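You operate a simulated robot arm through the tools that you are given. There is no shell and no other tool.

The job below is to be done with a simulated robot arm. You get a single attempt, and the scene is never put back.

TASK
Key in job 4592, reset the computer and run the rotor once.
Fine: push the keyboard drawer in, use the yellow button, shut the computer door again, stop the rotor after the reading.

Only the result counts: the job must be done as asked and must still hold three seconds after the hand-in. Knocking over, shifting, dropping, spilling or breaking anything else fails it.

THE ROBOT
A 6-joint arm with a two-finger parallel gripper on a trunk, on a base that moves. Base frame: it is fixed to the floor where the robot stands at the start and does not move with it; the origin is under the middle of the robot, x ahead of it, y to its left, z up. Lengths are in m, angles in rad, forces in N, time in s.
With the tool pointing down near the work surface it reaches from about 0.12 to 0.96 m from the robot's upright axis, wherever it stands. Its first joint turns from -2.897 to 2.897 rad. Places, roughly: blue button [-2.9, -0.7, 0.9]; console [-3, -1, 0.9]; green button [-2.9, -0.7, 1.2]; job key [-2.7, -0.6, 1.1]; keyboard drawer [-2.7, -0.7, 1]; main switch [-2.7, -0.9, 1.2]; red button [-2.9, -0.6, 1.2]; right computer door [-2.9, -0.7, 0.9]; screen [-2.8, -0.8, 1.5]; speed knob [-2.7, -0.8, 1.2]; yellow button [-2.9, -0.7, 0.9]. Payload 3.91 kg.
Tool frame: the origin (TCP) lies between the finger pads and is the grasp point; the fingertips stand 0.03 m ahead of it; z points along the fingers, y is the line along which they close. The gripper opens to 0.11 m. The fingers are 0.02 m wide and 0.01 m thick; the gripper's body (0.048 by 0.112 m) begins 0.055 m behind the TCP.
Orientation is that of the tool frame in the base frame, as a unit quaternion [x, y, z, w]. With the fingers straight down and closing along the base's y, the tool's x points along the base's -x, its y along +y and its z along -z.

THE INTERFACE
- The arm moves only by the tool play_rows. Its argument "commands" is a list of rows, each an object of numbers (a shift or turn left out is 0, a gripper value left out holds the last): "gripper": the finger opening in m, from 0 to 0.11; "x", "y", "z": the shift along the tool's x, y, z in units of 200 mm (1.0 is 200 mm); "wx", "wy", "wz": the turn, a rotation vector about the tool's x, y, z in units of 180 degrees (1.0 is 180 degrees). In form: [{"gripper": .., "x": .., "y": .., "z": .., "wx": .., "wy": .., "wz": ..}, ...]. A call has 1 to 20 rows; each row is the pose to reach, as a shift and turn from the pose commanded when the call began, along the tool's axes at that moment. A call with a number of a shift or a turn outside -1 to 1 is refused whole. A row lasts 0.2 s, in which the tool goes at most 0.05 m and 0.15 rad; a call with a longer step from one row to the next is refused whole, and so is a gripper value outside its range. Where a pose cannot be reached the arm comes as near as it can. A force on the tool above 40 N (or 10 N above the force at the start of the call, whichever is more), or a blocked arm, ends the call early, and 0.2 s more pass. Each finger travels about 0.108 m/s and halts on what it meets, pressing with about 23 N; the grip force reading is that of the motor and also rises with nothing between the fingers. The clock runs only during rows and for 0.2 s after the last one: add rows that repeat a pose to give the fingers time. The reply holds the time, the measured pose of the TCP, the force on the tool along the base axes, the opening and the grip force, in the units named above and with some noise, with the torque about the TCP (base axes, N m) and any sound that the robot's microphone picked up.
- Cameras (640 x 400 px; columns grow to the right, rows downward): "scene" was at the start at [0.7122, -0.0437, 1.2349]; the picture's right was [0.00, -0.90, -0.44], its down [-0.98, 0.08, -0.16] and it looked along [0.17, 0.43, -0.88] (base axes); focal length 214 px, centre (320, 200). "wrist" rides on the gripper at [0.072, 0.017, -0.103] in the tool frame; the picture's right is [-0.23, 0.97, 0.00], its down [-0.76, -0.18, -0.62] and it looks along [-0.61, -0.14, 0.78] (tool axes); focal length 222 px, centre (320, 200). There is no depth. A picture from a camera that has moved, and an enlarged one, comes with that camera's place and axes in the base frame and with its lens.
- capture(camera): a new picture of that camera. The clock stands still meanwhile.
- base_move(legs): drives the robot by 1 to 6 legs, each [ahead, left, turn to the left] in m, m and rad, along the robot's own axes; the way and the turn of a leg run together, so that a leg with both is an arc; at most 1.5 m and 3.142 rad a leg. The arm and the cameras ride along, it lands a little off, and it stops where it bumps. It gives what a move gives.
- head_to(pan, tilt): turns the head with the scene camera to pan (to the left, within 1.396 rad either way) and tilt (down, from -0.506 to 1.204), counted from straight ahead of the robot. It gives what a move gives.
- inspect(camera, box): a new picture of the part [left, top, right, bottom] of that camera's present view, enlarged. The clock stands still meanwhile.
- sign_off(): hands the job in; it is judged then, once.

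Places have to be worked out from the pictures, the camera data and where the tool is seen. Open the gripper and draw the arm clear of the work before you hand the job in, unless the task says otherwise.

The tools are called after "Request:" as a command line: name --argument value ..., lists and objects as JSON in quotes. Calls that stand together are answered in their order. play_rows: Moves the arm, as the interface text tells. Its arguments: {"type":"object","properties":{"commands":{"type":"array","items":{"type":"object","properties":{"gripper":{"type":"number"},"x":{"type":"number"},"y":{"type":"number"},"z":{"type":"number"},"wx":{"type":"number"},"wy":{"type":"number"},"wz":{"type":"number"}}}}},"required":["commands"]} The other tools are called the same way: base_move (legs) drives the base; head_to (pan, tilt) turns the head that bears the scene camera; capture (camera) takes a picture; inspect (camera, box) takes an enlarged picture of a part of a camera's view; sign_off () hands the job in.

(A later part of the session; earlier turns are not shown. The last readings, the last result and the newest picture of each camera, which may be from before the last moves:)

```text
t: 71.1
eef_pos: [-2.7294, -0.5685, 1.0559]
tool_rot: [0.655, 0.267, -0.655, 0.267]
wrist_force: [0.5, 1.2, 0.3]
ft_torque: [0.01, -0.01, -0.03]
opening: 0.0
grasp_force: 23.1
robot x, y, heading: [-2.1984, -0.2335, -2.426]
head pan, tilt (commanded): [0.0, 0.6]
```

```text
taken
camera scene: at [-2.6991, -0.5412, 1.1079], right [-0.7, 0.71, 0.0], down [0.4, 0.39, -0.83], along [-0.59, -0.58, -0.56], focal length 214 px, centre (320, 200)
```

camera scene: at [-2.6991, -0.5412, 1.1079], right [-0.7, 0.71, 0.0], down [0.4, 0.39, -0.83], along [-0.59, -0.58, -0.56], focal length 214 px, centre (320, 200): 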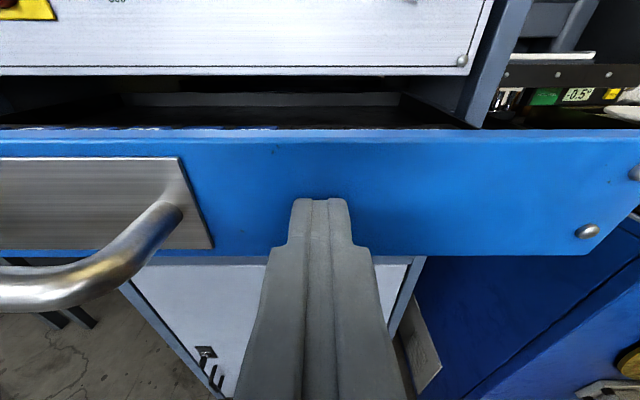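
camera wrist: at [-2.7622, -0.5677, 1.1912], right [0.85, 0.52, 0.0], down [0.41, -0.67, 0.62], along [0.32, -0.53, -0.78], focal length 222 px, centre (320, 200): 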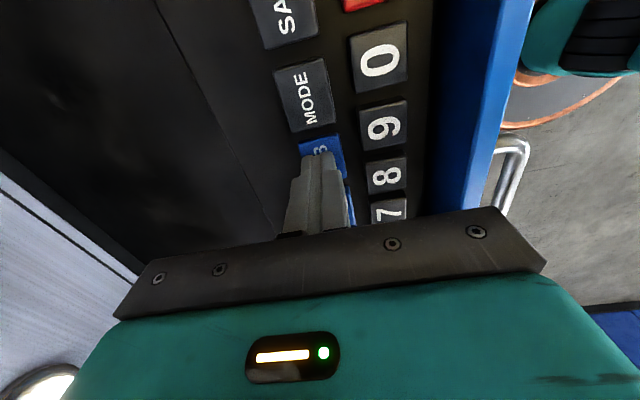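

The drawer slides with little force. I keep pushing until it stops.

Request:
play_rows --commands '[{"z": 0.06}, {"z": 0.12}, {"z": 0.18}, {"z": 0.24}, {"z": 0.3}, {"z": 0.36}, {"z": 0.42}, {"z": 0.48}, {"z": 0.54}, {"z": 0.6}, {"z": 0.65}, {"z": 0.7}, {"z": 0.74}, {"z": 0.78}]'

Request:
capture --camera "scene"

```text
t: 74.1
eef_pos: [-2.8376, -0.6763, 1.0566]
tool_rot: [-0.654, -0.267, 0.655, -0.268]
wrist_force: [30.2, 23.5, -8.7]
ft_torque: [0.24, -0.32, 0.28]
opening: 0.0
grasp_force: 23.6
robot x, y, heading: [-2.2004, -0.2334, -2.43]
head pan, tilt (commanded): [0.0, 0.6]
```

```text
taken
camera scene: at [-2.8089, -0.6487, 1.1083], right [-0.7, 0.71, 0.0], down [0.4, 0.39, -0.83], along [-0.59, -0.58, -0.56], focal length 214 px, centre (320, 200)
```

scene: 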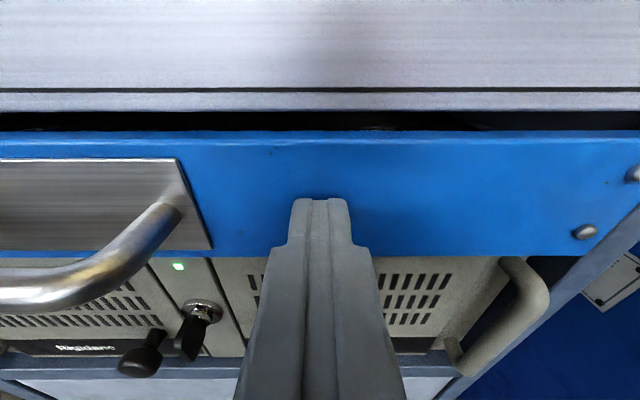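

The drawer hit its stop (about 38 N) with its front at n≈-2.53. I back off and look at the computer below.

Request:
play_rows --commands '[{"z": -0.1}, {"z": -0.3}, {"z": -0.5}, {"z": -0.7}, {"z": -0.9}, {"z": -1.0}]'

Request:
play_rows --commands '[{"z": -0.2}, {"z": -0.4}, {"z": -0.6, "y": 0.1}, {"z": -0.6, "y": 0.3}, {"z": -0.6, "y": 0.5}]'

Request:
head_to --pan 0 --tilt 0.4

Request:
capture --camera "scene"

```text
t: 75.5
eef_pos: [-2.6963, -0.5369, 1.056]
tool_rot: [-0.655, -0.266, 0.655, -0.268]
wrist_force: [0.7, -0.8, -0.6]
ft_torque: [-0.04, 0.04, 0.03]
opening: 0.0
grasp_force: 23.5
robot x, y, heading: [-2.2013, -0.2346, -2.42]
head pan, tilt (commanded): [0.0, 0.6]
```

```text
t: 76.7
eef_pos: [-2.5418, -0.5248, 1.0578]
tool_rot: [-0.655, -0.267, 0.655, -0.267]
wrist_force: [0.2, 0.2, 0.5]
ft_torque: [0.01, 0.01, -0.03]
opening: 0.0
grasp_force: 23.2
robot x, y, heading: [-2.2012, -0.2355, -2.425]
head pan, tilt (commanded): [0.0, 0.6]
```

```text
t: 77.4
eef_pos: [-2.543, -0.526, 1.0559]
tool_rot: [-0.655, -0.266, 0.655, -0.266]
wrist_force: [-1.4, -0.7, 0.1]
ft_torque: [-0.03, 0.01, -0.02]
opening: 0.0
grasp_force: 22.6
robot x, y, heading: [-2.1996, -0.2333, -2.43]
head pan, tilt (commanded): [0.0, 0.4]
```

```text
taken
camera scene: at [-2.5155, -0.5, 1.1267], right [-0.7, 0.71, 0.0], down [0.28, 0.27, -0.92], along [-0.66, -0.64, -0.39], focal length 214 px, centre (320, 200)
```

scene: 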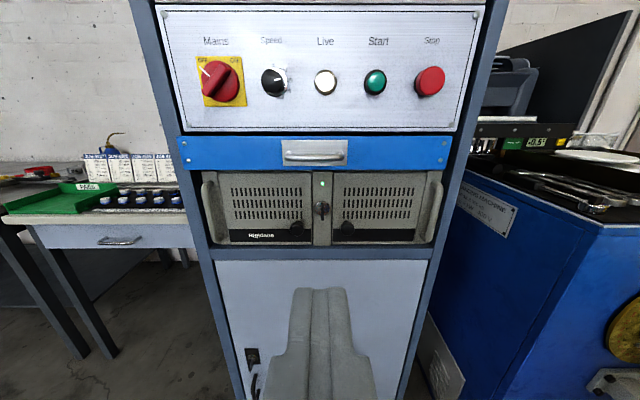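

The drawer is now flush with the console. I zoom on the computer front.

Request:
inspect --camera "scene" --box '[195, 130, 455, 260]'

Request:
inspect --camera "scene" --box '[290, 165, 450, 250]'

```text
2.46 times, centred on (325, 195) of scene
camera zoom: at [-2.5155, -0.5, 1.1267], right [-0.7, 0.71, 0.0], down [0.28, 0.27, -0.92], along [-0.66, -0.64, -0.39], focal length 528 px, centre (308, 212)
```

zoom: 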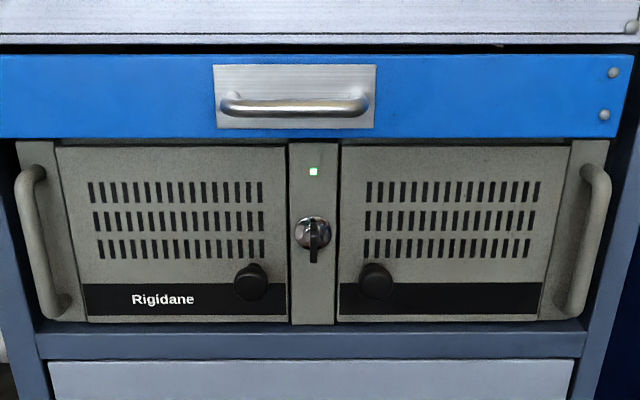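

```text
4.00 times, centred on (370, 208) of scene
camera zoom: at [-2.5155, -0.5, 1.1267], right [-0.7, 0.71, 0.0], down [0.28, 0.27, -0.92], along [-0.66, -0.64, -0.39], focal length 858 px, centre (120, 170)
```

zoom: 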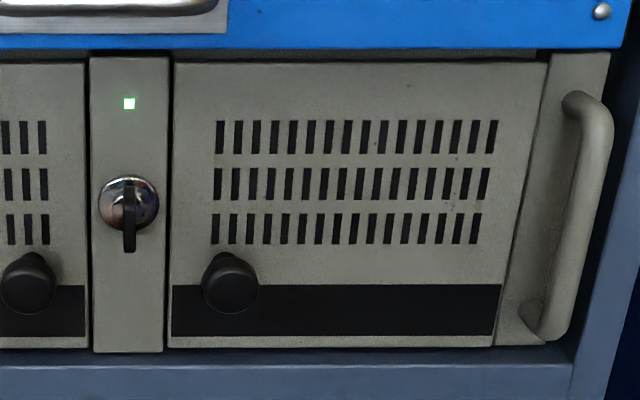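

Each PC door has a black knob near the centre strip; the right door spans τ≈1.432–1.615 (hinge presumably at the right), z≈0.845–1.011, its knob at τ≈1.46, z≈0.902, front at n≈-2.529. I move level with the knob and roll the tool 90° so the fingers close vertically on it.

Request:
play_rows --commands '[{"x": 0.2, "y": -0.1}, {"x": 0.4, "y": -0.2}, {"x": 0.6, "y": -0.278}, {"x": 0.77, "y": -0.278}, {"x": 0.77, "y": -0.278, "gripper": 0.06}, {"x": 0.77, "y": -0.278}]'

Request:
play_rows --commands '[{"wz": -0.044}, {"wz": -0.088}, {"wz": -0.132}, {"wz": -0.176}, {"wz": -0.22}, {"wz": -0.264}, {"wz": -0.308}, {"wz": -0.352}, {"wz": -0.396}, {"wz": -0.44}, {"wz": -0.48}, {"wz": -0.5}, {"wz": -0.5}]'

Request:
head_to --pan 0 --tilt 0.0

Request:
capture --camera "scene"

Request:
capture --camera "wrist"

```text
t: 78.8
eef_pos: [-2.6248, -0.5018, 0.9748]
tool_rot: [-0.655, -0.267, 0.655, -0.267]
wrist_force: [0.3, 0.5, -0.1]
ft_torque: [-0.02, 0.02, 0.01]
opening: 0.0598
grasp_force: 0.1
out of reach, approached as far as the arm can: row 2, 3, 4, 5, 6
robot x, y, heading: [-2.1996, -0.2337, -2.431]
head pan, tilt (commanded): [0.0, 0.4]
```

```text
t: 81.6
eef_pos: [-2.5285, -0.4866, 1.0789]
tool_rot: [0.3, 0.674, -0.621, -0.265]
wrist_force: [-0.7, 0.3, -0.4]
ft_torque: [-0.01, -0.02, -0.02]
opening: 0.0599
grasp_force: 0.1
out of reach, approached as far as the arm can: row 5, 6, 7, 8, 9, 10, 11, 12, 13
robot x, y, heading: [-2.1986, -0.2331, -2.424]
head pan, tilt (commanded): [0.0, 0.4]
```

```text
t: 82.5
eef_pos: [-2.5284, -0.4856, 1.0786]
tool_rot: [0.301, 0.673, -0.621, -0.265]
wrist_force: [0.0, 0.1, -0.5]
ft_torque: [-0.01, 0.0, 0.0]
opening: 0.0601
grasp_force: 0.1
robot x, y, heading: [-2.2039, -0.2366, -2.425]
head pan, tilt (commanded): [0.0, 0.0]
```

```text
taken
camera scene: at [-2.4246, -0.5407, 1.0814], right [-0.08, -0.05, 1.0], down [-0.68, 0.73, -0.02], along [-0.73, -0.68, -0.09], focal length 214 px, centre (320, 200)
```

scene: 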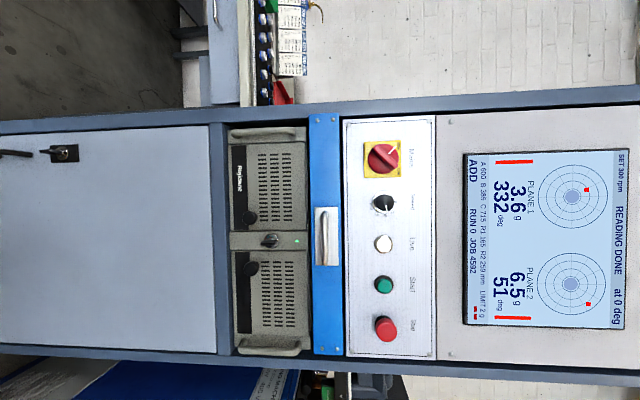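

```text
taken
camera wrist: at [-2.501, -0.3603, 1.0704], right [0.23, -0.12, -0.97], down [0.96, -0.15, 0.25], along [-0.17, -0.98, 0.08], focal length 222 px, centre (320, 200)
```

wrist: 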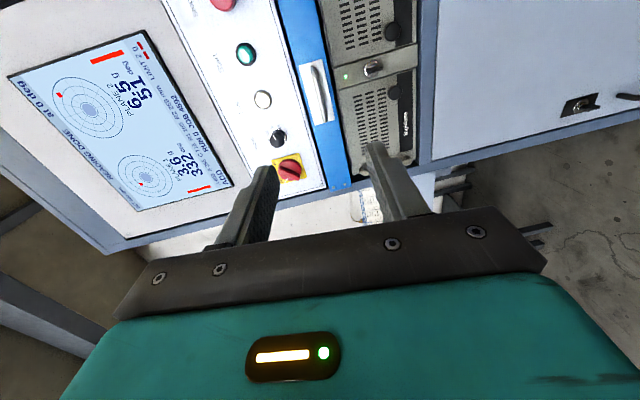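

The arm cannot hold a level tool so low this close to its axis (it ended rolled, z≈1.079). The elbow has more room further out, so I move forward first and then go down, checking how it tracks.

Request:
play_rows --commands '[{"z": 0.15}, {"z": 0.3}, {"z": 0.45}, {"z": 0.6}, {"z": 0.75}, {"z": 0.75}]'

```text
t: 83.9
eef_pos: [-2.6262, -0.5504, 1.0801]
tool_rot: [0.347, 0.669, -0.583, -0.304]
wrist_force: [0.5, 0.5, -0.5]
ft_torque: [-0.03, -0.02, -0.02]
opening: 0.0599
grasp_force: 0.0
out of reach, approached as far as the arm can: row 1, 2, 3, 4, 5
robot x, y, heading: [-2.1984, -0.2328, -2.427]
head pan, tilt (commanded): [0.0, 0.0]
```

The reading still shows it off the wanted pose; I hold a moment to see where it settles.

Request:
play_rows --commands '[{"z": 0.0}, {"z": 0.0}, {"z": 0.0}, {"z": 0.0}]'

```text
t: 84.9
eef_pos: [-2.6258, -0.5498, 1.0818]
tool_rot: [0.346, 0.669, -0.583, -0.304]
wrist_force: [-0.1, 0.2, -0.6]
ft_torque: [0.02, 0.0, 0.02]
opening: 0.06
grasp_force: 0.1
robot x, y, heading: [-2.1995, -0.2368, -2.426]
head pan, tilt (commanded): [0.0, 0.0]
```

The commanded pose evidently resets to what was reached. I correct the residual yaw (+0.16 rad) and pitch (+0.14 rad) here before going further.

Request:
play_rows --commands '[{"wx": 0.0217, "wy": -0.0261}, {"wx": 0.0433, "wy": -0.0522}, {"wx": 0.0433, "wy": -0.0522}]'

```text
t: 85.7
eef_pos: [-2.6367, -0.5877, 1.0625]
tool_rot: [-0.229, -0.65, 0.688, 0.227]
wrist_force: [0.4, 0.3, -0.1]
ft_torque: [0.0, 0.02, -0.03]
opening: 0.0602
grasp_force: 0.0
out of reach, approached as far as the arm can: row 1
robot x, y, heading: [-2.1935, -0.2337, -2.427]
head pan, tilt (commanded): [0.0, 0.0]
```

The commanded pose now matches the measurement (heading -2.228). I correct the yaw and pitch with a little lift.

Request:
play_rows --commands '[{"wx": -0.008, "wy": 0.022, "y": -0.1}, {"wx": -0.016, "wy": 0.044, "y": -0.2}, {"wx": -0.016, "wy": 0.044, "y": -0.2}]'

Request:
capture --camera "scene"

```text
t: 86.5
eef_pos: [-2.637, -0.5856, 1.103]
tool_rot: [-0.283, -0.649, 0.654, 0.267]
wrist_force: [-0.1, -0.7, -0.6]
ft_torque: [-0.01, 0.01, 0.0]
opening: 0.0601
grasp_force: 0.0
robot x, y, heading: [-2.1997, -0.233, -2.431]
head pan, tilt (commanded): [0.0, 0.0]
```

```text
taken
camera scene: at [-2.5316, -0.6374, 1.1024], right [-0.02, 0.01, 1.0], down [-0.7, 0.72, -0.02], along [-0.72, -0.7, 0.0], focal length 214 px, centre (320, 200)
```

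scene: 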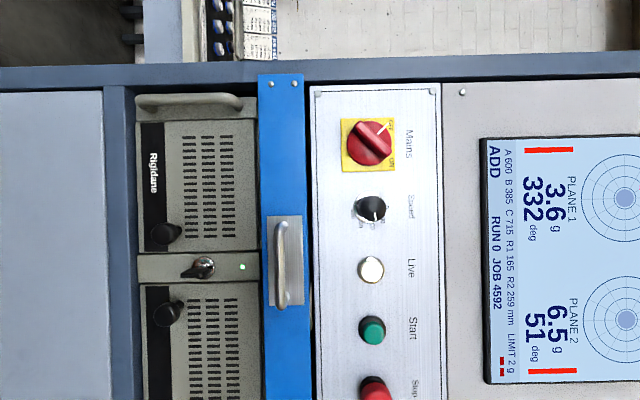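

The tool is level and rolled correctly. I advance to n≈-2.42 and then lower toward the knob height.

Request:
play_rows --commands '[{"z": 0.2}, {"z": 0.4}, {"z": 0.6}, {"z": 0.62, "y": 0.05}, {"z": 0.62, "y": 0.25}, {"z": 0.62, "y": 0.4}, {"z": 0.62, "y": 0.5}]'

```text
t: 88.1
eef_pos: [-2.7239, -0.6712, 1.0024]
tool_rot: [-0.283, -0.649, 0.654, 0.267]
wrist_force: [-0.2, -0.8, 0.1]
ft_torque: [-0.02, 0.02, -0.03]
opening: 0.0601
grasp_force: 0.1
robot x, y, heading: [-2.1992, -0.2361, -2.426]
head pan, tilt (commanded): [0.0, 0.0]
```

Reached without trouble. I lower the rest and shift right to line up with the knob, then check with both cameras.

Request:
play_rows --commands '[{"x": 0.08, "y": 0.2}, {"x": 0.1675, "y": 0.4}, {"x": 0.1675, "y": 0.475}, {"x": 0.1675, "y": 0.475}]'

Request:
capture --camera "scene"

Request:
capture --camera "wrist"

```text
t: 89.1
eef_pos: [-2.7448, -0.6488, 0.9065]
tool_rot: [-0.284, -0.649, 0.653, 0.267]
wrist_force: [-0.1, 0.1, 0.0]
ft_torque: [0.01, 0.02, -0.03]
opening: 0.0599
grasp_force: 0.1
robot x, y, heading: [-2.2031, -0.232, -2.422]
head pan, tilt (commanded): [0.0, 0.0]
```

```text
taken
camera scene: at [-2.6392, -0.7022, 0.9061], right [-0.02, 0.01, 1.0], down [-0.7, 0.72, -0.02], along [-0.72, -0.7, 0.0], focal length 214 px, centre (320, 200)
```

scene: 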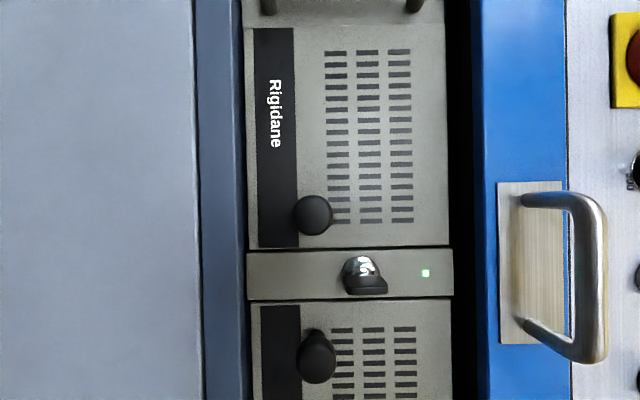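

```text
taken
camera wrist: at [-2.7209, -0.5248, 0.8884], right [0.18, -0.18, -0.97], down [0.97, -0.11, 0.2], along [-0.14, -0.98, 0.15], focal length 222 px, centre (320, 200)
```

wrist: 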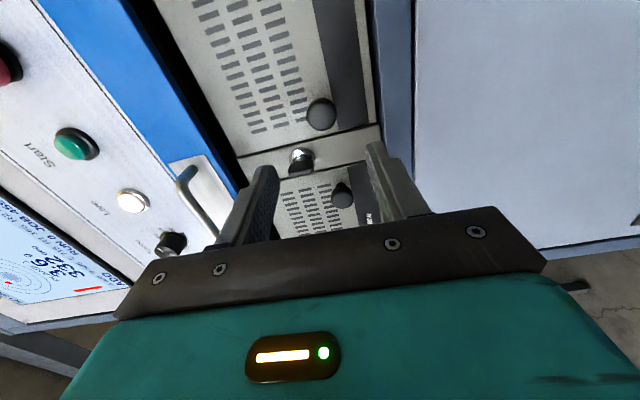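

Knob measured at τ≈1.461, z≈0.9015, front n≈-2.529, door face ≈-2.558. I swing the head camera aside (it would face the left knob closely) and then advance the open fingers around the knob.

Request:
head_to --pan 1.3 --tilt 0.0

Request:
play_rows --commands '[{"x": 0.015, "y": 0.022, "z": 0.12}, {"x": 0.015, "y": 0.022, "z": 0.24}, {"x": 0.015, "y": 0.022, "z": 0.34}, {"x": 0.015, "y": 0.022, "z": 0.42}, {"x": 0.015, "y": 0.022, "z": 0.47}, {"x": 0.015, "y": 0.022, "z": 0.5}, {"x": 0.015, "y": 0.022, "z": 0.5}]'

Request:
capture --camera "wrist"

Request:
capture --camera "scene"

```text
t: 90.5
eef_pos: [-2.7448, -0.6496, 0.9067]
tool_rot: [-0.283, -0.649, 0.654, 0.266]
wrist_force: [0.3, -0.7, -0.5]
ft_torque: [-0.01, 0.02, 0.0]
opening: 0.0598
grasp_force: 0.0
robot x, y, heading: [-2.1983, -0.2316, -2.427]
head pan, tilt (commanded): [1.3, 0.0]
```

```text
t: 92.1
eef_pos: [-2.8177, -0.7181, 0.9007]
tool_rot: [-0.283, -0.649, 0.653, 0.267]
wrist_force: [0.1, 0.1, 0.1]
ft_torque: [0.02, 0.02, -0.02]
opening: 0.0601
grasp_force: 0.0
robot x, y, heading: [-2.1998, -0.2337, -2.427]
head pan, tilt (commanded): [1.3, 0.0]
```

```text
taken
camera wrist: at [-2.7947, -0.5924, 0.8832], right [0.18, -0.18, -0.97], down [0.97, -0.11, 0.2], along [-0.14, -0.98, 0.15], focal length 222 px, centre (320, 200)
```

wrist: 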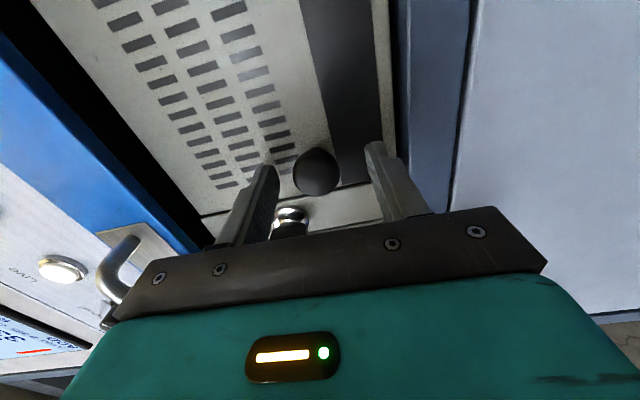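

```text
taken
camera scene: at [-2.664, -0.7251, 0.8145], right [-0.7, -0.67, 0.26], down [-0.7, 0.72, -0.02], along [-0.17, -0.2, -0.96], focal length 214 px, centre (320, 200)
```

scene: 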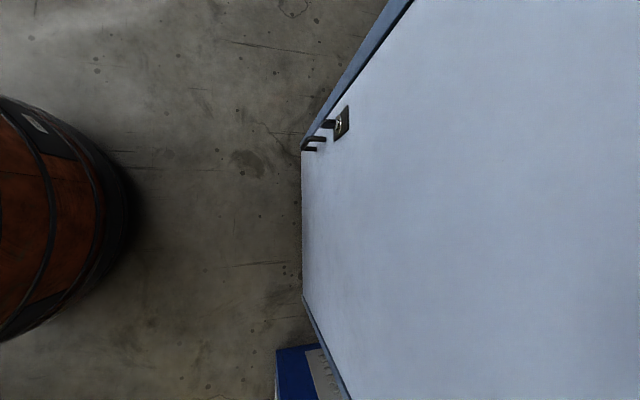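

The wrist view confirms the knob sits between the fingers as computed. I nudge up 3 mm and 4 mm further in, then close on it.

Request:
play_rows --commands '[{"y": -0.013, "z": 0.02}, {"y": -0.013, "z": 0.02, "gripper": 0.02}, {"y": -0.013, "z": 0.02, "gripper": 0.0}, {"y": -0.013, "z": 0.02}, {"y": -0.013, "z": 0.02}]'

Request:
capture --camera "wrist"

```text
t: 93.3
eef_pos: [-2.8211, -0.7196, 0.9015]
tool_rot: [-0.284, -0.65, 0.653, 0.266]
wrist_force: [3.0, 0.7, -9.4]
ft_torque: [0.04, -0.12, -0.15]
opening: 0.0283
grasp_force: 45.1
robot x, y, heading: [-2.2015, -0.2352, -2.422]
head pan, tilt (commanded): [1.3, 0.0]
```

```text
taken
camera wrist: at [-2.7976, -0.5948, 0.8854], right [0.18, -0.18, -0.97], down [0.97, -0.11, 0.2], along [-0.14, -0.98, 0.15], focal length 222 px, centre (320, 200)
```

wrist: 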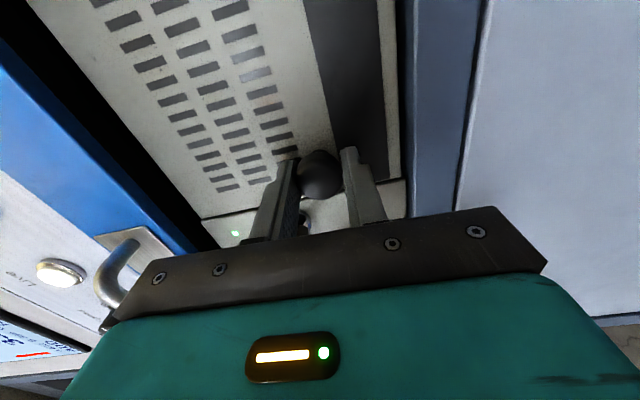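

Gripped at 28 mm opening. I start pulling outward gently along the expected arc (hinge at the right, τ≈1.615) and watch the force.

Request:
play_rows --commands '[{"y": 0.006}, {"y": 0.006, "z": -0.03}, {"x": 0.005, "y": 0.006, "z": -0.07}, {"x": 0.015, "y": 0.006, "z": -0.1}, {"x": 0.0245, "y": 0.006, "z": -0.1325}, {"x": 0.0245, "y": 0.006, "z": -0.1325}]'

Request:
capture --camera "wrist"

```text
t: 94.7
eef_pos: [-2.8059, -0.6977, 0.9033]
tool_rot: [-0.283, -0.649, 0.653, 0.266]
wrist_force: [-7.8, -5.0, 5.8]
ft_torque: [-0.13, 0.01, 1.14]
opening: 0.028
grasp_force: 44.8
robot x, y, heading: [-2.1984, -0.2358, -2.422]
head pan, tilt (commanded): [1.3, 0.0]
```

```text
taken
camera wrist: at [-2.7824, -0.573, 0.8851], right [0.18, -0.18, -0.97], down [0.97, -0.11, 0.2], along [-0.14, -0.98, 0.15], focal length 222 px, centre (320, 200)
```

wrist: 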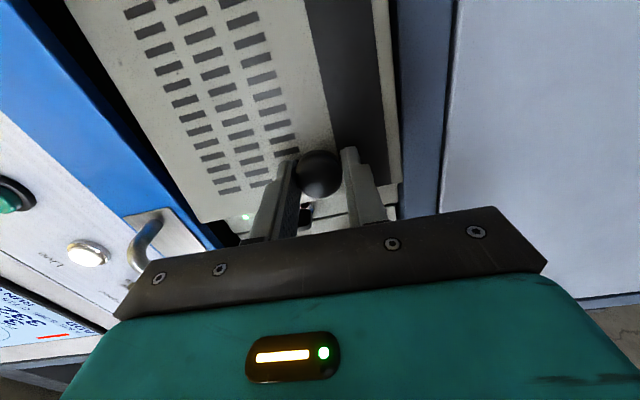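

The door is opening with the knob gripped. I follow the arc to about 30°, yawing the gripper along with the door.

Request:
play_rows --commands '[{"x": 0.011, "wy": -0.0278}, {"x": 0.022, "wy": -0.0556}, {"x": 0.0535, "z": -0.0615, "wy": -0.0833}, {"x": 0.0905, "z": -0.1205, "wy": -0.1111}, {"x": 0.132, "z": -0.176, "wy": -0.1389}, {"x": 0.1785, "z": -0.227, "wy": -0.1667}, {"x": 0.1785, "z": -0.227, "wy": -0.1667}]'

Request:
capture --camera "wrist"

```text
t: 96.1
eef_pos: [-2.7973, -0.6487, 0.903]
tool_rot: [-0.118, -0.694, 0.703, 0.104]
wrist_force: [11.2, 2.6, 4.8]
ft_torque: [-0.09, 0.02, -0.59]
opening: 0.0282
grasp_force: 44.5
robot x, y, heading: [-2.2016, -0.2322, -2.425]
head pan, tilt (commanded): [1.3, 0.0]
stopped in row 6: the force on the tool passed its limit at 42 N (the readings are from after the stop); the commanded pose is now the measured one
```

```text
taken
camera wrist: at [-2.8336, -0.5276, 0.8839], right [0.23, -0.09, -0.97], down [0.91, 0.36, 0.19], along [0.33, -0.93, 0.16], focal length 222 px, centre (320, 200)
```

wrist: 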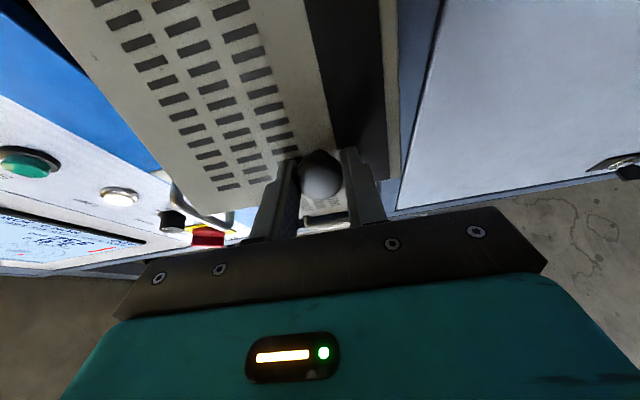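

The force limit stopped the pull with the door about 27° open (heading of tool -1.886). I release the knob and back straight off along the tool axis.

Request:
play_rows --commands '[{"gripper": 0.06}, {"gripper": 0.06}, {"gripper": 0.06, "z": -0.1}, {"z": -0.25}, {"z": -0.4}, {"z": -0.55}, {"z": -0.55}]'

Request:
head_to --pan 0.0 --tilt 0.0

Request:
capture --camera "scene"

Request:
capture --camera "wrist"

```text
t: 97.7
eef_pos: [-2.7626, -0.543, 0.9018]
tool_rot: [-0.118, -0.694, 0.703, 0.103]
wrist_force: [0.3, -0.2, -0.5]
ft_torque: [0.01, 0.02, -0.02]
opening: 0.0601
grasp_force: 0.2
robot x, y, heading: [-2.1985, -0.2371, -2.427]
head pan, tilt (commanded): [1.3, 0.0]
```

```text
t: 99.2
eef_pos: [-2.7636, -0.5441, 0.9014]
tool_rot: [-0.118, -0.694, 0.702, 0.104]
wrist_force: [0.0, 0.0, -0.2]
ft_torque: [0.0, 0.01, 0.0]
opening: 0.0599
grasp_force: 0.1
robot x, y, heading: [-2.1978, -0.2324, -2.427]
head pan, tilt (commanded): [0.0, 0.0]
```

```text
taken
camera scene: at [-2.6469, -0.5411, 0.9006], right [-0.02, 0.01, 1.0], down [-0.95, 0.31, -0.02], along [-0.31, -0.95, 0.01], focal length 214 px, centre (320, 200)
```

scene: 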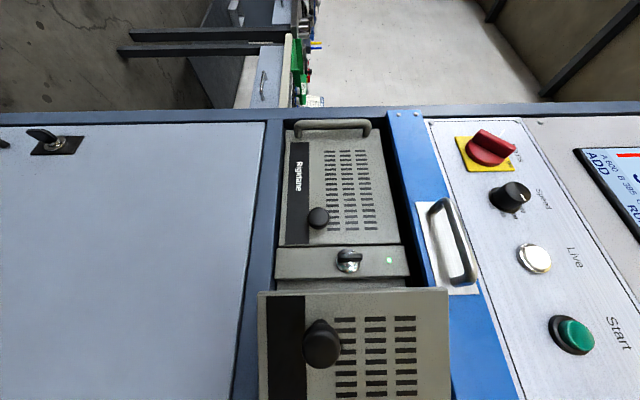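

```text
taken
camera wrist: at [-2.8006, -0.4219, 0.8825], right [0.23, -0.08, -0.97], down [0.91, 0.36, 0.19], along [0.33, -0.93, 0.16], focal length 222 px, centre (320, 200)
```

wrist: 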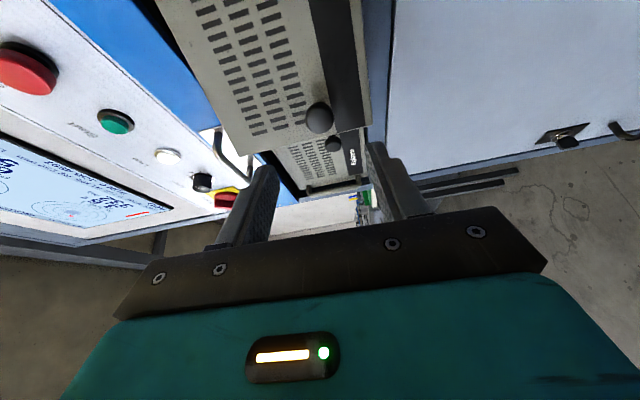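

The door stays about 27° open. I turn the tool back to face the console, then unroll it so only the slim sides face the door, ready to sweep the door further from inside.

Request:
play_rows --commands '[{"wy": 0.04, "x": -0.05}, {"wy": 0.08, "x": -0.1}, {"wy": 0.12, "x": -0.15}, {"wy": 0.1528, "x": -0.2}, {"wy": 0.1528, "x": -0.2}]'

Request:
play_rows --commands '[{"wz": 0.044}, {"wz": 0.088}, {"wz": 0.132}, {"wz": 0.176}, {"wz": 0.22}, {"wz": 0.264}, {"wz": 0.308}, {"wz": 0.352}, {"wz": 0.396}, {"wz": 0.44}, {"wz": 0.48}, {"wz": 0.494, "gripper": 0.0}, {"wz": 0.494}, {"wz": 0.494}]'

Request:
capture --camera "scene"

```text
t: 100.4
eef_pos: [-2.7263, -0.5564, 0.9024]
tool_rot: [-0.283, -0.65, 0.654, 0.265]
wrist_force: [0.0, -0.4, -0.1]
ft_torque: [0.0, 0.04, 0.01]
opening: 0.0599
grasp_force: 0.1
robot x, y, heading: [-2.199, -0.235, -2.425]
head pan, tilt (commanded): [0.0, 0.0]
```

```text
t: 103.4
eef_pos: [-2.725, -0.556, 0.9018]
tool_rot: [0.656, 0.267, -0.653, 0.269]
wrist_force: [0.3, 0.4, 0.2]
ft_torque: [-0.04, 0.0, 0.01]
opening: 0.0
grasp_force: 23.4
robot x, y, heading: [-2.1975, -0.2353, -2.427]
head pan, tilt (commanded): [0.0, 0.0]
```

```text
taken
camera scene: at [-2.6977, -0.5301, 1.0093], right [-0.7, 0.71, -0.01], down [0.01, 0.0, -1.0], along [-0.71, -0.7, 0.0], focal length 214 px, centre (320, 200)
```

scene: 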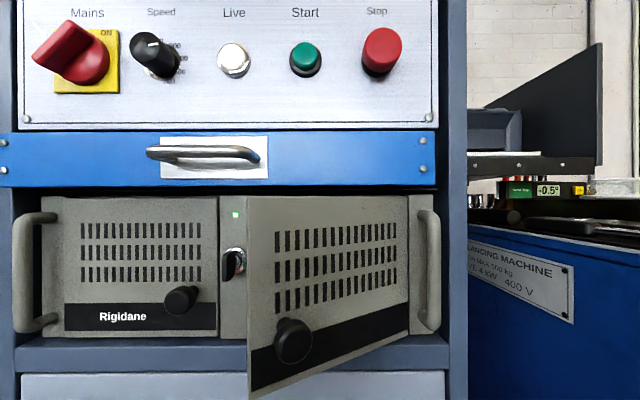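

The door's free edge is at τ≈1.45, n≈-2.475 as computed. I lower to z≈0.885, shift left of the edge below the key, and insert the closed fingers just behind the door edge.

Request:
play_rows --commands '[{"x": 0.04, "y": 0.2}, {"x": 0.085, "y": 0.4125}, {"x": 0.085, "y": 0.4125, "z": 0.2}, {"x": 0.085, "y": 0.4125, "z": 0.4}, {"x": 0.085, "y": 0.4125, "z": 0.55}, {"x": 0.085, "y": 0.4125, "z": 0.62}, {"x": 0.085, "y": 0.4125, "z": 0.6655}, {"x": 0.085, "y": 0.4125, "z": 0.6655}]'

Request:
head_to --pan -0.3 --tilt 0.5

Request:
capture --camera "scene"

Request:
capture --camera "wrist"

```text
t: 105.2
eef_pos: [-2.7631, -0.7087, 0.885]
tool_rot: [0.656, 0.267, -0.653, 0.269]
wrist_force: [-0.2, -0.5, 0.4]
ft_torque: [0.0, 0.0, -0.02]
opening: 0.0
grasp_force: 23.2
robot x, y, heading: [-2.199, -0.234, -2.424]
head pan, tilt (commanded): [0.0, 0.0]
```

```text
t: 106.1
eef_pos: [-2.7626, -0.7098, 0.885]
tool_rot: [0.656, 0.267, -0.653, 0.269]
wrist_force: [-0.1, 0.4, 0.2]
ft_torque: [-0.01, 0.03, -0.03]
opening: 0.0001
grasp_force: 22.5
robot x, y, heading: [-2.1992, -0.2366, -2.425]
head pan, tilt (commanded): [-0.3, 0.499]
```

```text
taken
camera scene: at [-2.7513, -0.6613, 0.9461], right [-0.46, 0.89, 0.0], down [0.43, 0.22, -0.88], along [-0.78, -0.4, -0.48], focal length 214 px, centre (320, 200)
```

scene: 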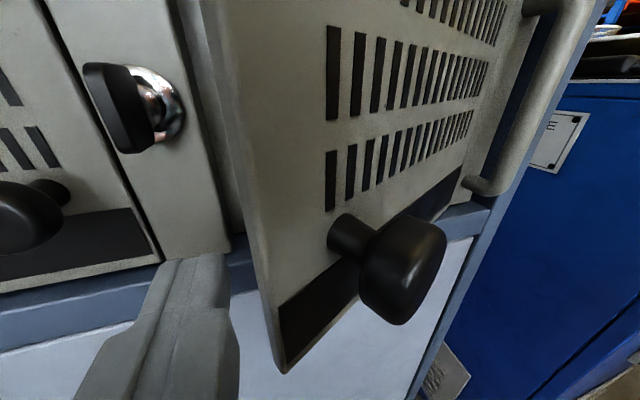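

```text
taken
camera wrist: at [-2.677, -0.6476, 0.8134], right [0.68, -0.69, 0.23], down [0.32, 0.56, 0.76], along [-0.66, -0.45, 0.6], focal length 222 px, centre (320, 200)
```

wrist: 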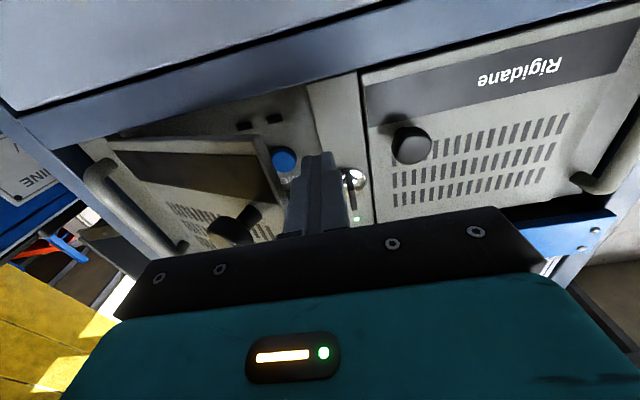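

Good: the fingers are behind the door edge, and the wrist view already shows a blue button inside. I tilt the head up out of the way and sweep the door open along its arc.

Request:
head_to --pan 0.0 --tilt -0.4

Request:
play_rows --commands '[{"y": -0.05, "z": -0.02}, {"y": -0.1075, "z": -0.0545}, {"y": -0.15, "z": -0.12}, {"y": -0.199, "z": -0.185}, {"y": -0.255, "z": -0.243}, {"y": -0.312, "z": -0.298}, {"y": -0.377, "z": -0.345}, {"y": -0.4425, "z": -0.3895}, {"y": -0.515, "z": -0.425}, {"y": -0.587, "z": -0.457}, {"y": -0.664, "z": -0.479}, {"y": -0.741, "z": -0.498}, {"y": -0.81, "z": -0.506}, {"y": -0.868, "z": -0.512}]'

Request:
capture --camera "wrist"

```text
t: 107.3
eef_pos: [-2.7621, -0.71, 0.8859]
tool_rot: [0.656, 0.267, -0.653, 0.269]
wrist_force: [0.8, -0.3, 0.9]
ft_torque: [0.02, 0.0, 0.0]
opening: 0.0
grasp_force: 23.5
robot x, y, heading: [-2.1983, -0.2341, -2.427]
head pan, tilt (commanded): [0.0, -0.4]
```

```text
t: 108.0
eef_pos: [-2.7644, -0.688, 0.8841]
tool_rot: [0.656, 0.269, -0.651, 0.271]
wrist_force: [10.2, -3.7, 1.4]
ft_torque: [0.01, 0.11, 0.07]
opening: 0.0
grasp_force: 23.1
robot x, y, heading: [-2.1976, -0.2326, -2.42]
head pan, tilt (commanded): [0.0, -0.4]
stopped in row 3: the force on the tool passed its limit at 44 N (the readings are from after the stop); the commanded pose is now the measured one
```

```text
taken
camera wrist: at [-2.6793, -0.6253, 0.8131], right [0.69, -0.69, 0.23], down [0.31, 0.57, 0.76], along [-0.66, -0.45, 0.6], focal length 222 px, centre (320, 200)
```

wrist: 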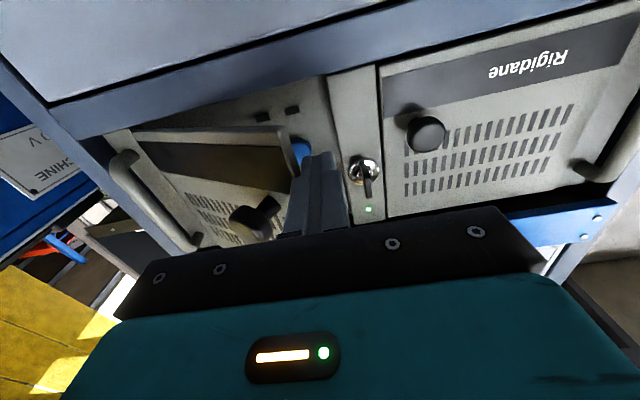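

The door resisted (44 N) right at the same 27° where the pull stopped. I try a much slower push to tell friction from a hard stop.

Request:
play_rows --commands '[{"y": -0.004, "z": -0.003}, {"y": -0.008, "z": -0.006}, {"y": -0.012, "z": -0.009}, {"y": -0.016, "z": -0.012}, {"y": -0.02, "z": -0.015}, {"y": -0.024, "z": -0.018}, {"y": -0.028, "z": -0.021}]'

Request:
capture --camera "wrist"

```text
t: 109.3
eef_pos: [-2.7643, -0.6838, 0.8838]
tool_rot: [0.654, 0.272, -0.652, 0.272]
wrist_force: [9.3, -2.3, 2.0]
ft_torque: [0.04, 0.13, 0.05]
opening: 0.0003
grasp_force: 23.1
robot x, y, heading: [-2.1966, -0.2376, -2.419]
head pan, tilt (commanded): [0.0, -0.4]
stopped in row 6: the force on the tool passed its limit at 41 N (the readings are from after the stop); the commanded pose is now the measured one
```

```text
taken
camera wrist: at [-2.6789, -0.6208, 0.8129], right [0.69, -0.69, 0.23], down [0.31, 0.57, 0.76], along [-0.65, -0.46, 0.6], focal length 222 px, centre (320, 200)
```

wrist: 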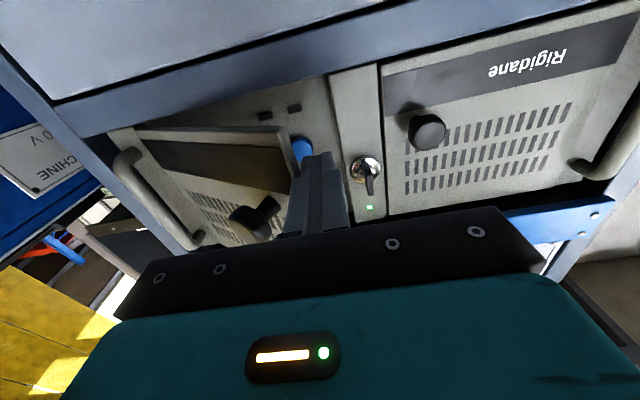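

That looks like a friction wedge: pushing sideways on the edge self-locks. I withdraw, and yaw the tool 45° to the right so the finger can push the door outward from behind.

Request:
play_rows --commands '[{"y": 0.08}, {"y": 0.1, "z": -0.1}, {"y": 0.1, "z": -0.25}, {"y": 0.2, "z": -0.36}, {"y": 0.35, "z": -0.36}, {"y": 0.5, "z": -0.36}, {"y": 0.5, "z": -0.36}]'

Request:
head_to --pan 0.0 --tilt 0.4

Request:
play_rows --commands '[{"wx": 0.042}, {"wx": 0.084}, {"wx": 0.126}, {"wx": 0.168}, {"wx": 0.21}, {"wx": 0.25}, {"wx": 0.25}]'

Request:
capture --camera "scene"

```text
t: 110.9
eef_pos: [-2.6424, -0.7024, 0.8849]
tool_rot: [0.655, 0.27, -0.652, 0.271]
wrist_force: [-0.5, -0.3, -0.5]
ft_torque: [-0.02, 0.04, 0.02]
opening: 0.0
grasp_force: 23.2
robot x, y, heading: [-2.1956, -0.2314, -2.421]
head pan, tilt (commanded): [0.0, -0.4]
```

```text
t: 112.0
eef_pos: [-2.6429, -0.702, 0.8847]
tool_rot: [0.655, 0.27, -0.652, 0.271]
wrist_force: [0.0, -0.3, -0.3]
ft_torque: [-0.01, -0.01, 0.01]
opening: 0.0001
grasp_force: 23.3
robot x, y, heading: [-2.2002, -0.2344, -2.419]
head pan, tilt (commanded): [0.0, 0.4]
```

```text
t: 113.6
eef_pos: [-2.643, -0.7016, 0.885]
tool_rot: [0.709, 0.0, -0.705, -0.001]
wrist_force: [1.0, 0.2, 0.7]
ft_torque: [-0.03, 0.01, 0.02]
opening: 0.0001
grasp_force: 22.9
robot x, y, heading: [-2.196, -0.2303, -2.418]
head pan, tilt (commanded): [0.0, 0.4]
```

```text
taken
camera scene: at [-2.6061, -0.7038, 0.9549], right [0.0, 1.0, 0.0], down [0.39, 0.0, -0.92], along [-0.92, 0.0, -0.39], focal length 214 px, centre (320, 200)
```

scene: 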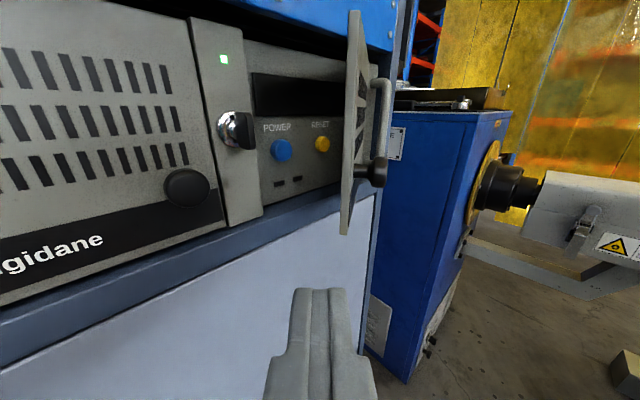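

Now I can see inside: blue POWER and yellow RESET (yellow at about τ≈1.533, z≈0.913), and the door is about 32° open. I insert the finger along -x behind the door edge.

Request:
play_rows --commands '[{"z": 0.2}, {"z": 0.4}, {"z": 0.55}, {"z": 0.65}, {"z": 0.68}, {"z": 0.68}]'

Request:
capture --camera "scene"

```text
t: 115.0
eef_pos: [-2.7799, -0.7036, 0.8839]
tool_rot: [0.709, 0.001, -0.705, 0.0]
wrist_force: [-0.4, 0.1, 0.3]
ft_torque: [-0.02, 0.0, 0.03]
opening: 0.0
grasp_force: 23.0
robot x, y, heading: [-2.1995, -0.236, -2.416]
head pan, tilt (commanded): [0.0, 0.4]
```

```text
taken
camera scene: at [-2.7419, -0.7038, 0.9537], right [0.0, 1.0, 0.0], down [0.39, 0.0, -0.92], along [-0.92, 0.0, -0.39], focal length 214 px, centre (320, 200)
```

scene: 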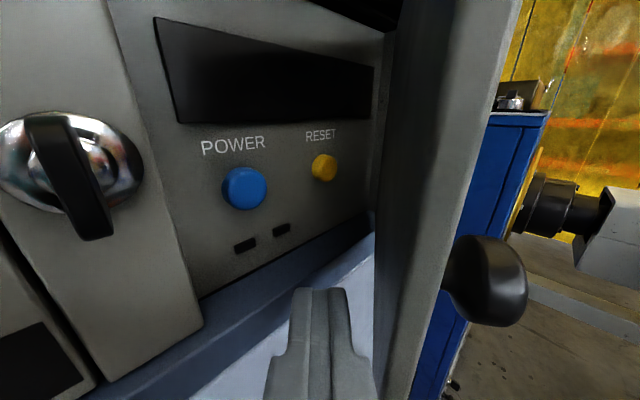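

The finger is behind the door; yellow RESET triangulates to n≈-2.5585, τ≈1.527, z≈0.914. Now I sweep the door open to about 90° along the computed arc.

Request:
play_rows --commands '[{"y": -0.066, "z": -0.0095}, {"y": -0.11, "z": -0.016}, {"y": -0.1605, "z": -0.022}, {"y": -0.216, "z": -0.04}, {"y": -0.272, "z": -0.06}, {"y": -0.344, "z": -0.08}, {"y": -0.416, "z": -0.0785}, {"y": -0.4855, "z": -0.0605}, {"y": -0.5545, "z": -0.0425}, {"y": -0.6205, "z": -0.0145}, {"y": -0.686, "z": 0.0165}, {"y": -0.7465, "z": 0.0555}, {"y": -0.8045, "z": 0.0975}, {"y": -0.8045, "z": 0.0975}]'

Request:
capture --camera "scene"

```text
t: 118.0
eef_pos: [-2.7978, -0.5407, 0.8846]
tool_rot: [0.71, 0.0, -0.704, 0.0]
wrist_force: [0.3, -0.5, -0.5]
ft_torque: [-0.02, 0.0, -0.01]
opening: 0.0
grasp_force: 22.7
robot x, y, heading: [-2.1969, -0.2324, -2.417]
head pan, tilt (commanded): [0.0, 0.4]
```

```text
taken
camera scene: at [-2.7617, -0.5423, 0.9547], right [0.0, 1.0, 0.0], down [0.39, 0.0, -0.92], along [-0.92, 0.0, -0.39], focal length 214 px, centre (320, 200)
```

scene: 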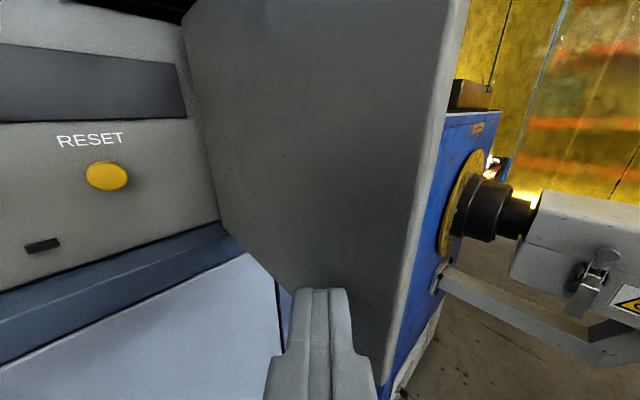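

The door is open to about 85°. Long-baseline triangulation puts RESET at n≈-2.571, τ≈1.541, z≈0.910. I move left in front of it, turn to a 25° approach and look.

Request:
play_rows --commands '[{"y": 0.15}, {"y": 0.35}, {"y": 0.55}, {"y": 0.646}, {"y": 0.646, "x": -0.06, "wx": -0.037}, {"y": 0.646, "x": -0.125, "wx": -0.074}, {"y": 0.646, "x": -0.125, "wx": -0.111}, {"y": 0.646, "x": -0.125, "wx": -0.111}]'

Request:
capture --camera "scene"

Request:
capture --camera "wrist"

```text
t: 119.8
eef_pos: [-2.7976, -0.6709, 0.9089]
tool_rot: [0.698, 0.123, -0.695, 0.123]
wrist_force: [-0.4, -0.5, 1.1]
ft_torque: [0.0, 0.0, 0.03]
opening: 0.0
grasp_force: 23.3
robot x, y, heading: [-2.1995, -0.2352, -2.422]
head pan, tilt (commanded): [0.0, 0.4]
```

```text
taken
camera scene: at [-2.7639, -0.6594, 0.9792], right [-0.34, 0.94, 0.0], down [0.37, 0.13, -0.92], along [-0.86, -0.32, -0.39], focal length 214 px, centre (320, 200)
```

scene: 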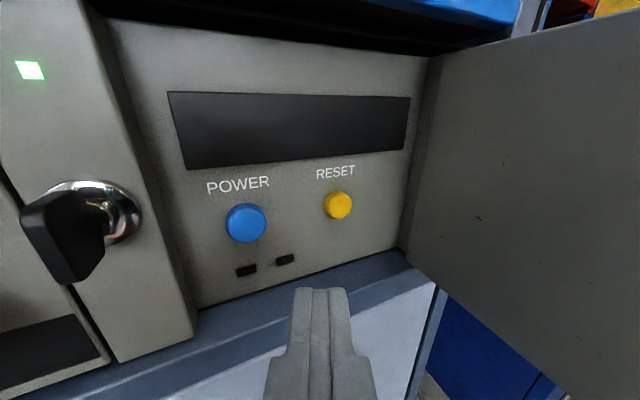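

```text
taken
camera wrist: at [-2.6956, -0.6498, 0.8374], right [0.33, -0.91, 0.23], down [0.52, 0.38, 0.76], along [-0.79, -0.14, 0.6], focal length 222 px, centre (320, 200)
```

wrist: 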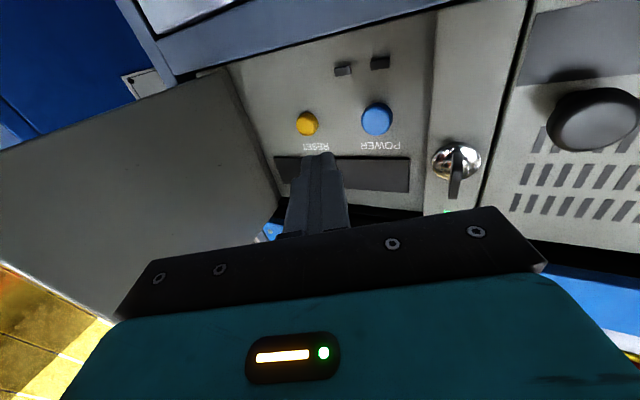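

Both cameras agree: RESET at (-2.915,-0.6995,0.9095). I align laterally and press it with the closed fingertips, creeping in the last millimetres.

Request:
play_rows --commands '[{"y": -0.067, "z": 0.1}, {"y": -0.067, "z": 0.25}, {"y": -0.067, "z": 0.36}, {"y": -0.067, "z": 0.41}, {"y": -0.067, "z": 0.43}, {"y": -0.067, "z": 0.44}, {"y": -0.067, "z": 0.45}, {"y": -0.067, "z": 0.46}, {"y": -0.067, "z": 0.47}]'

Request:
capture --camera "wrist"

```text
t: 121.5
eef_pos: [-2.8845, -0.689, 0.9084]
tool_rot: [0.698, 0.124, -0.694, 0.124]
wrist_force: [21.7, 10.2, 2.6]
ft_torque: [-0.1, 0.16, 0.14]
opening: 0.0
grasp_force: 23.3
robot x, y, heading: [-2.1972, -0.2358, -2.42]
head pan, tilt (commanded): [0.0, 0.4]
heard: click
stopped in row 8: the force on the tool passed its limit at 46 N (the readings are from after the stop); the commanded pose is now the measured one
```

```text
taken
camera wrist: at [-2.7822, -0.6685, 0.837], right [0.33, -0.91, 0.23], down [0.52, 0.38, 0.76], along [-0.79, -0.14, 0.6], focal length 222 px, centre (320, 200)
```

wrist: 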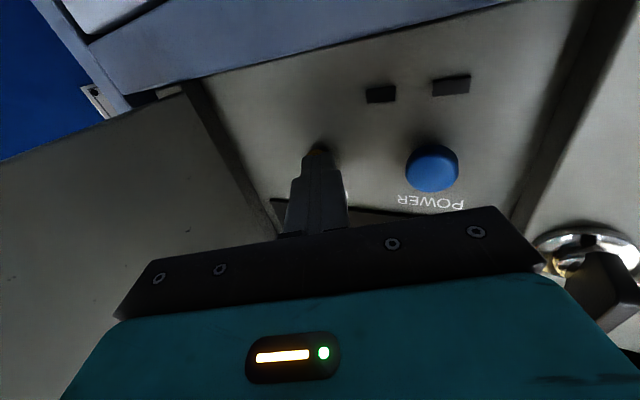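

RESET clicked. I back off along the approach line and check the screen.

Request:
play_rows --commands '[{"z": -0.05}, {"z": -0.2}, {"z": -0.4}, {"z": -0.6}, {"z": -0.8}, {"z": -0.8, "x": -0.2}, {"z": -0.8, "x": -0.2}]'

Request:
head_to --pan 0.3 --tilt 0.0

Request:
capture --camera "scene"

Request:
head_to --pan 0.3 --tilt -0.5

Request:
capture --camera "scene"

```text
t: 123.1
eef_pos: [-2.7371, -0.6361, 0.9478]
tool_rot: [0.698, 0.123, -0.694, 0.123]
wrist_force: [-1.1, -0.6, 0.2]
ft_torque: [0.04, -0.02, 0.01]
opening: 0.0
grasp_force: 22.8
robot x, y, heading: [-2.1969, -0.2337, -2.425]
head pan, tilt (commanded): [0.0, 0.4]
```

```text
t: 124.0
eef_pos: [-2.7368, -0.6352, 0.947]
tool_rot: [0.698, 0.124, -0.694, 0.123]
wrist_force: [0.6, 0.0, -0.5]
ft_torque: [0.01, 0.03, -0.01]
opening: 0.0001
grasp_force: 23.1
robot x, y, heading: [-2.1998, -0.2355, -2.423]
head pan, tilt (commanded): [0.3, 0.0]
```

```text
taken
camera scene: at [-2.6876, -0.6475, 1.0553], right [-0.61, 0.8, 0.0], down [0.01, 0.0, -1.0], along [-0.8, -0.61, -0.01], focal length 214 px, centre (320, 200)
```

scene: 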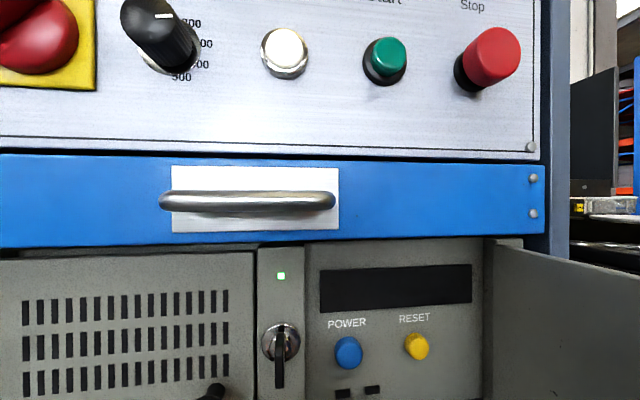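

```text
t: 124.9
eef_pos: [-2.7374, -0.6362, 0.9472]
tool_rot: [0.698, 0.124, -0.694, 0.123]
wrist_force: [-0.2, -0.3, -0.1]
ft_torque: [0.04, -0.02, -0.02]
opening: 0.0
grasp_force: 22.9
robot x, y, heading: [-2.1968, -0.2354, -2.419]
head pan, tilt (commanded): [0.3, -0.499]
```

```text
taken
camera scene: at [-2.6696, -0.6337, 1.0955], right [-0.61, 0.8, 0.0], down [-0.38, -0.29, -0.88], along [-0.7, -0.53, 0.47], focal length 214 px, centre (320, 200)
```

scene: 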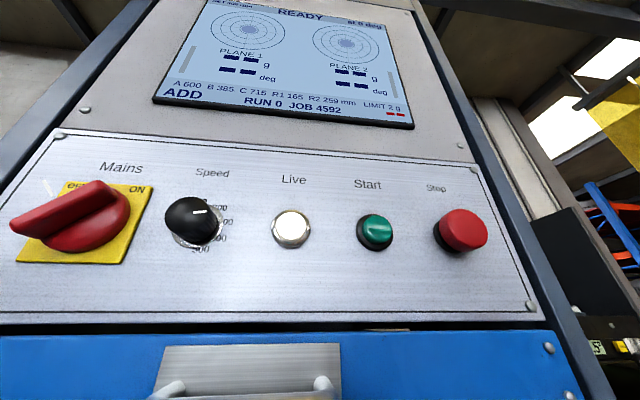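

The screen shows READY, RUN 0, JOB 4592 kept. Next is shutting the door, which stands at roughly 100°; I look right to measure it and the gap to the blue cabinet.

Request:
head_to --pan -0.35 --tilt 0.3

Request:
capture --camera "scene"

Request:
capture --camera "wrist"

```text
t: 126.0
eef_pos: [-2.7377, -0.6359, 0.9476]
tool_rot: [0.698, 0.124, -0.694, 0.124]
wrist_force: [0.0, -1.0, 0.0]
ft_torque: [-0.02, -0.01, 0.0]
opening: 0.0002
grasp_force: 22.6
robot x, y, heading: [-2.1996, -0.2357, -2.418]
head pan, tilt (commanded): [-0.351, 0.3]
```

```text
taken
camera scene: at [-2.7092, -0.593, 1.0277], right [0.0, 1.0, 0.0], down [0.3, 0.0, -0.95], along [-0.95, 0.0, -0.3], focal length 214 px, centre (320, 200)
```

scene: 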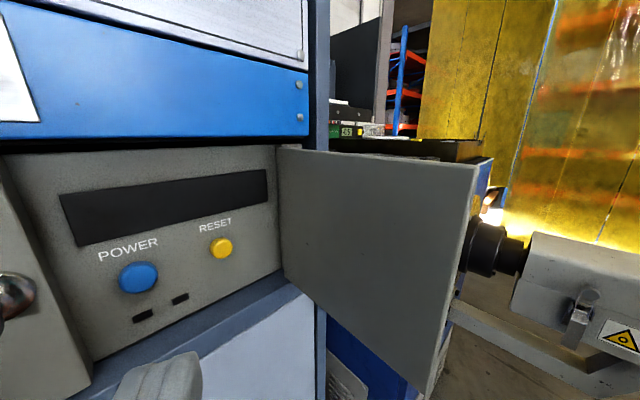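

```text
taken
camera wrist: at [-2.6343, -0.6149, 0.8766], right [0.33, -0.91, 0.23], down [0.52, 0.38, 0.77], along [-0.79, -0.14, 0.6], focal length 222 px, centre (320, 200)
```

wrist: 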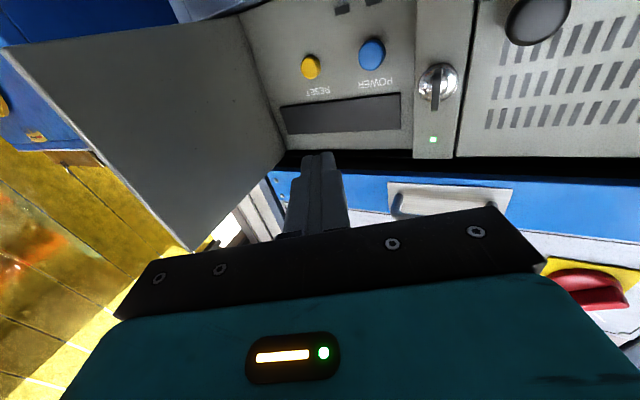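

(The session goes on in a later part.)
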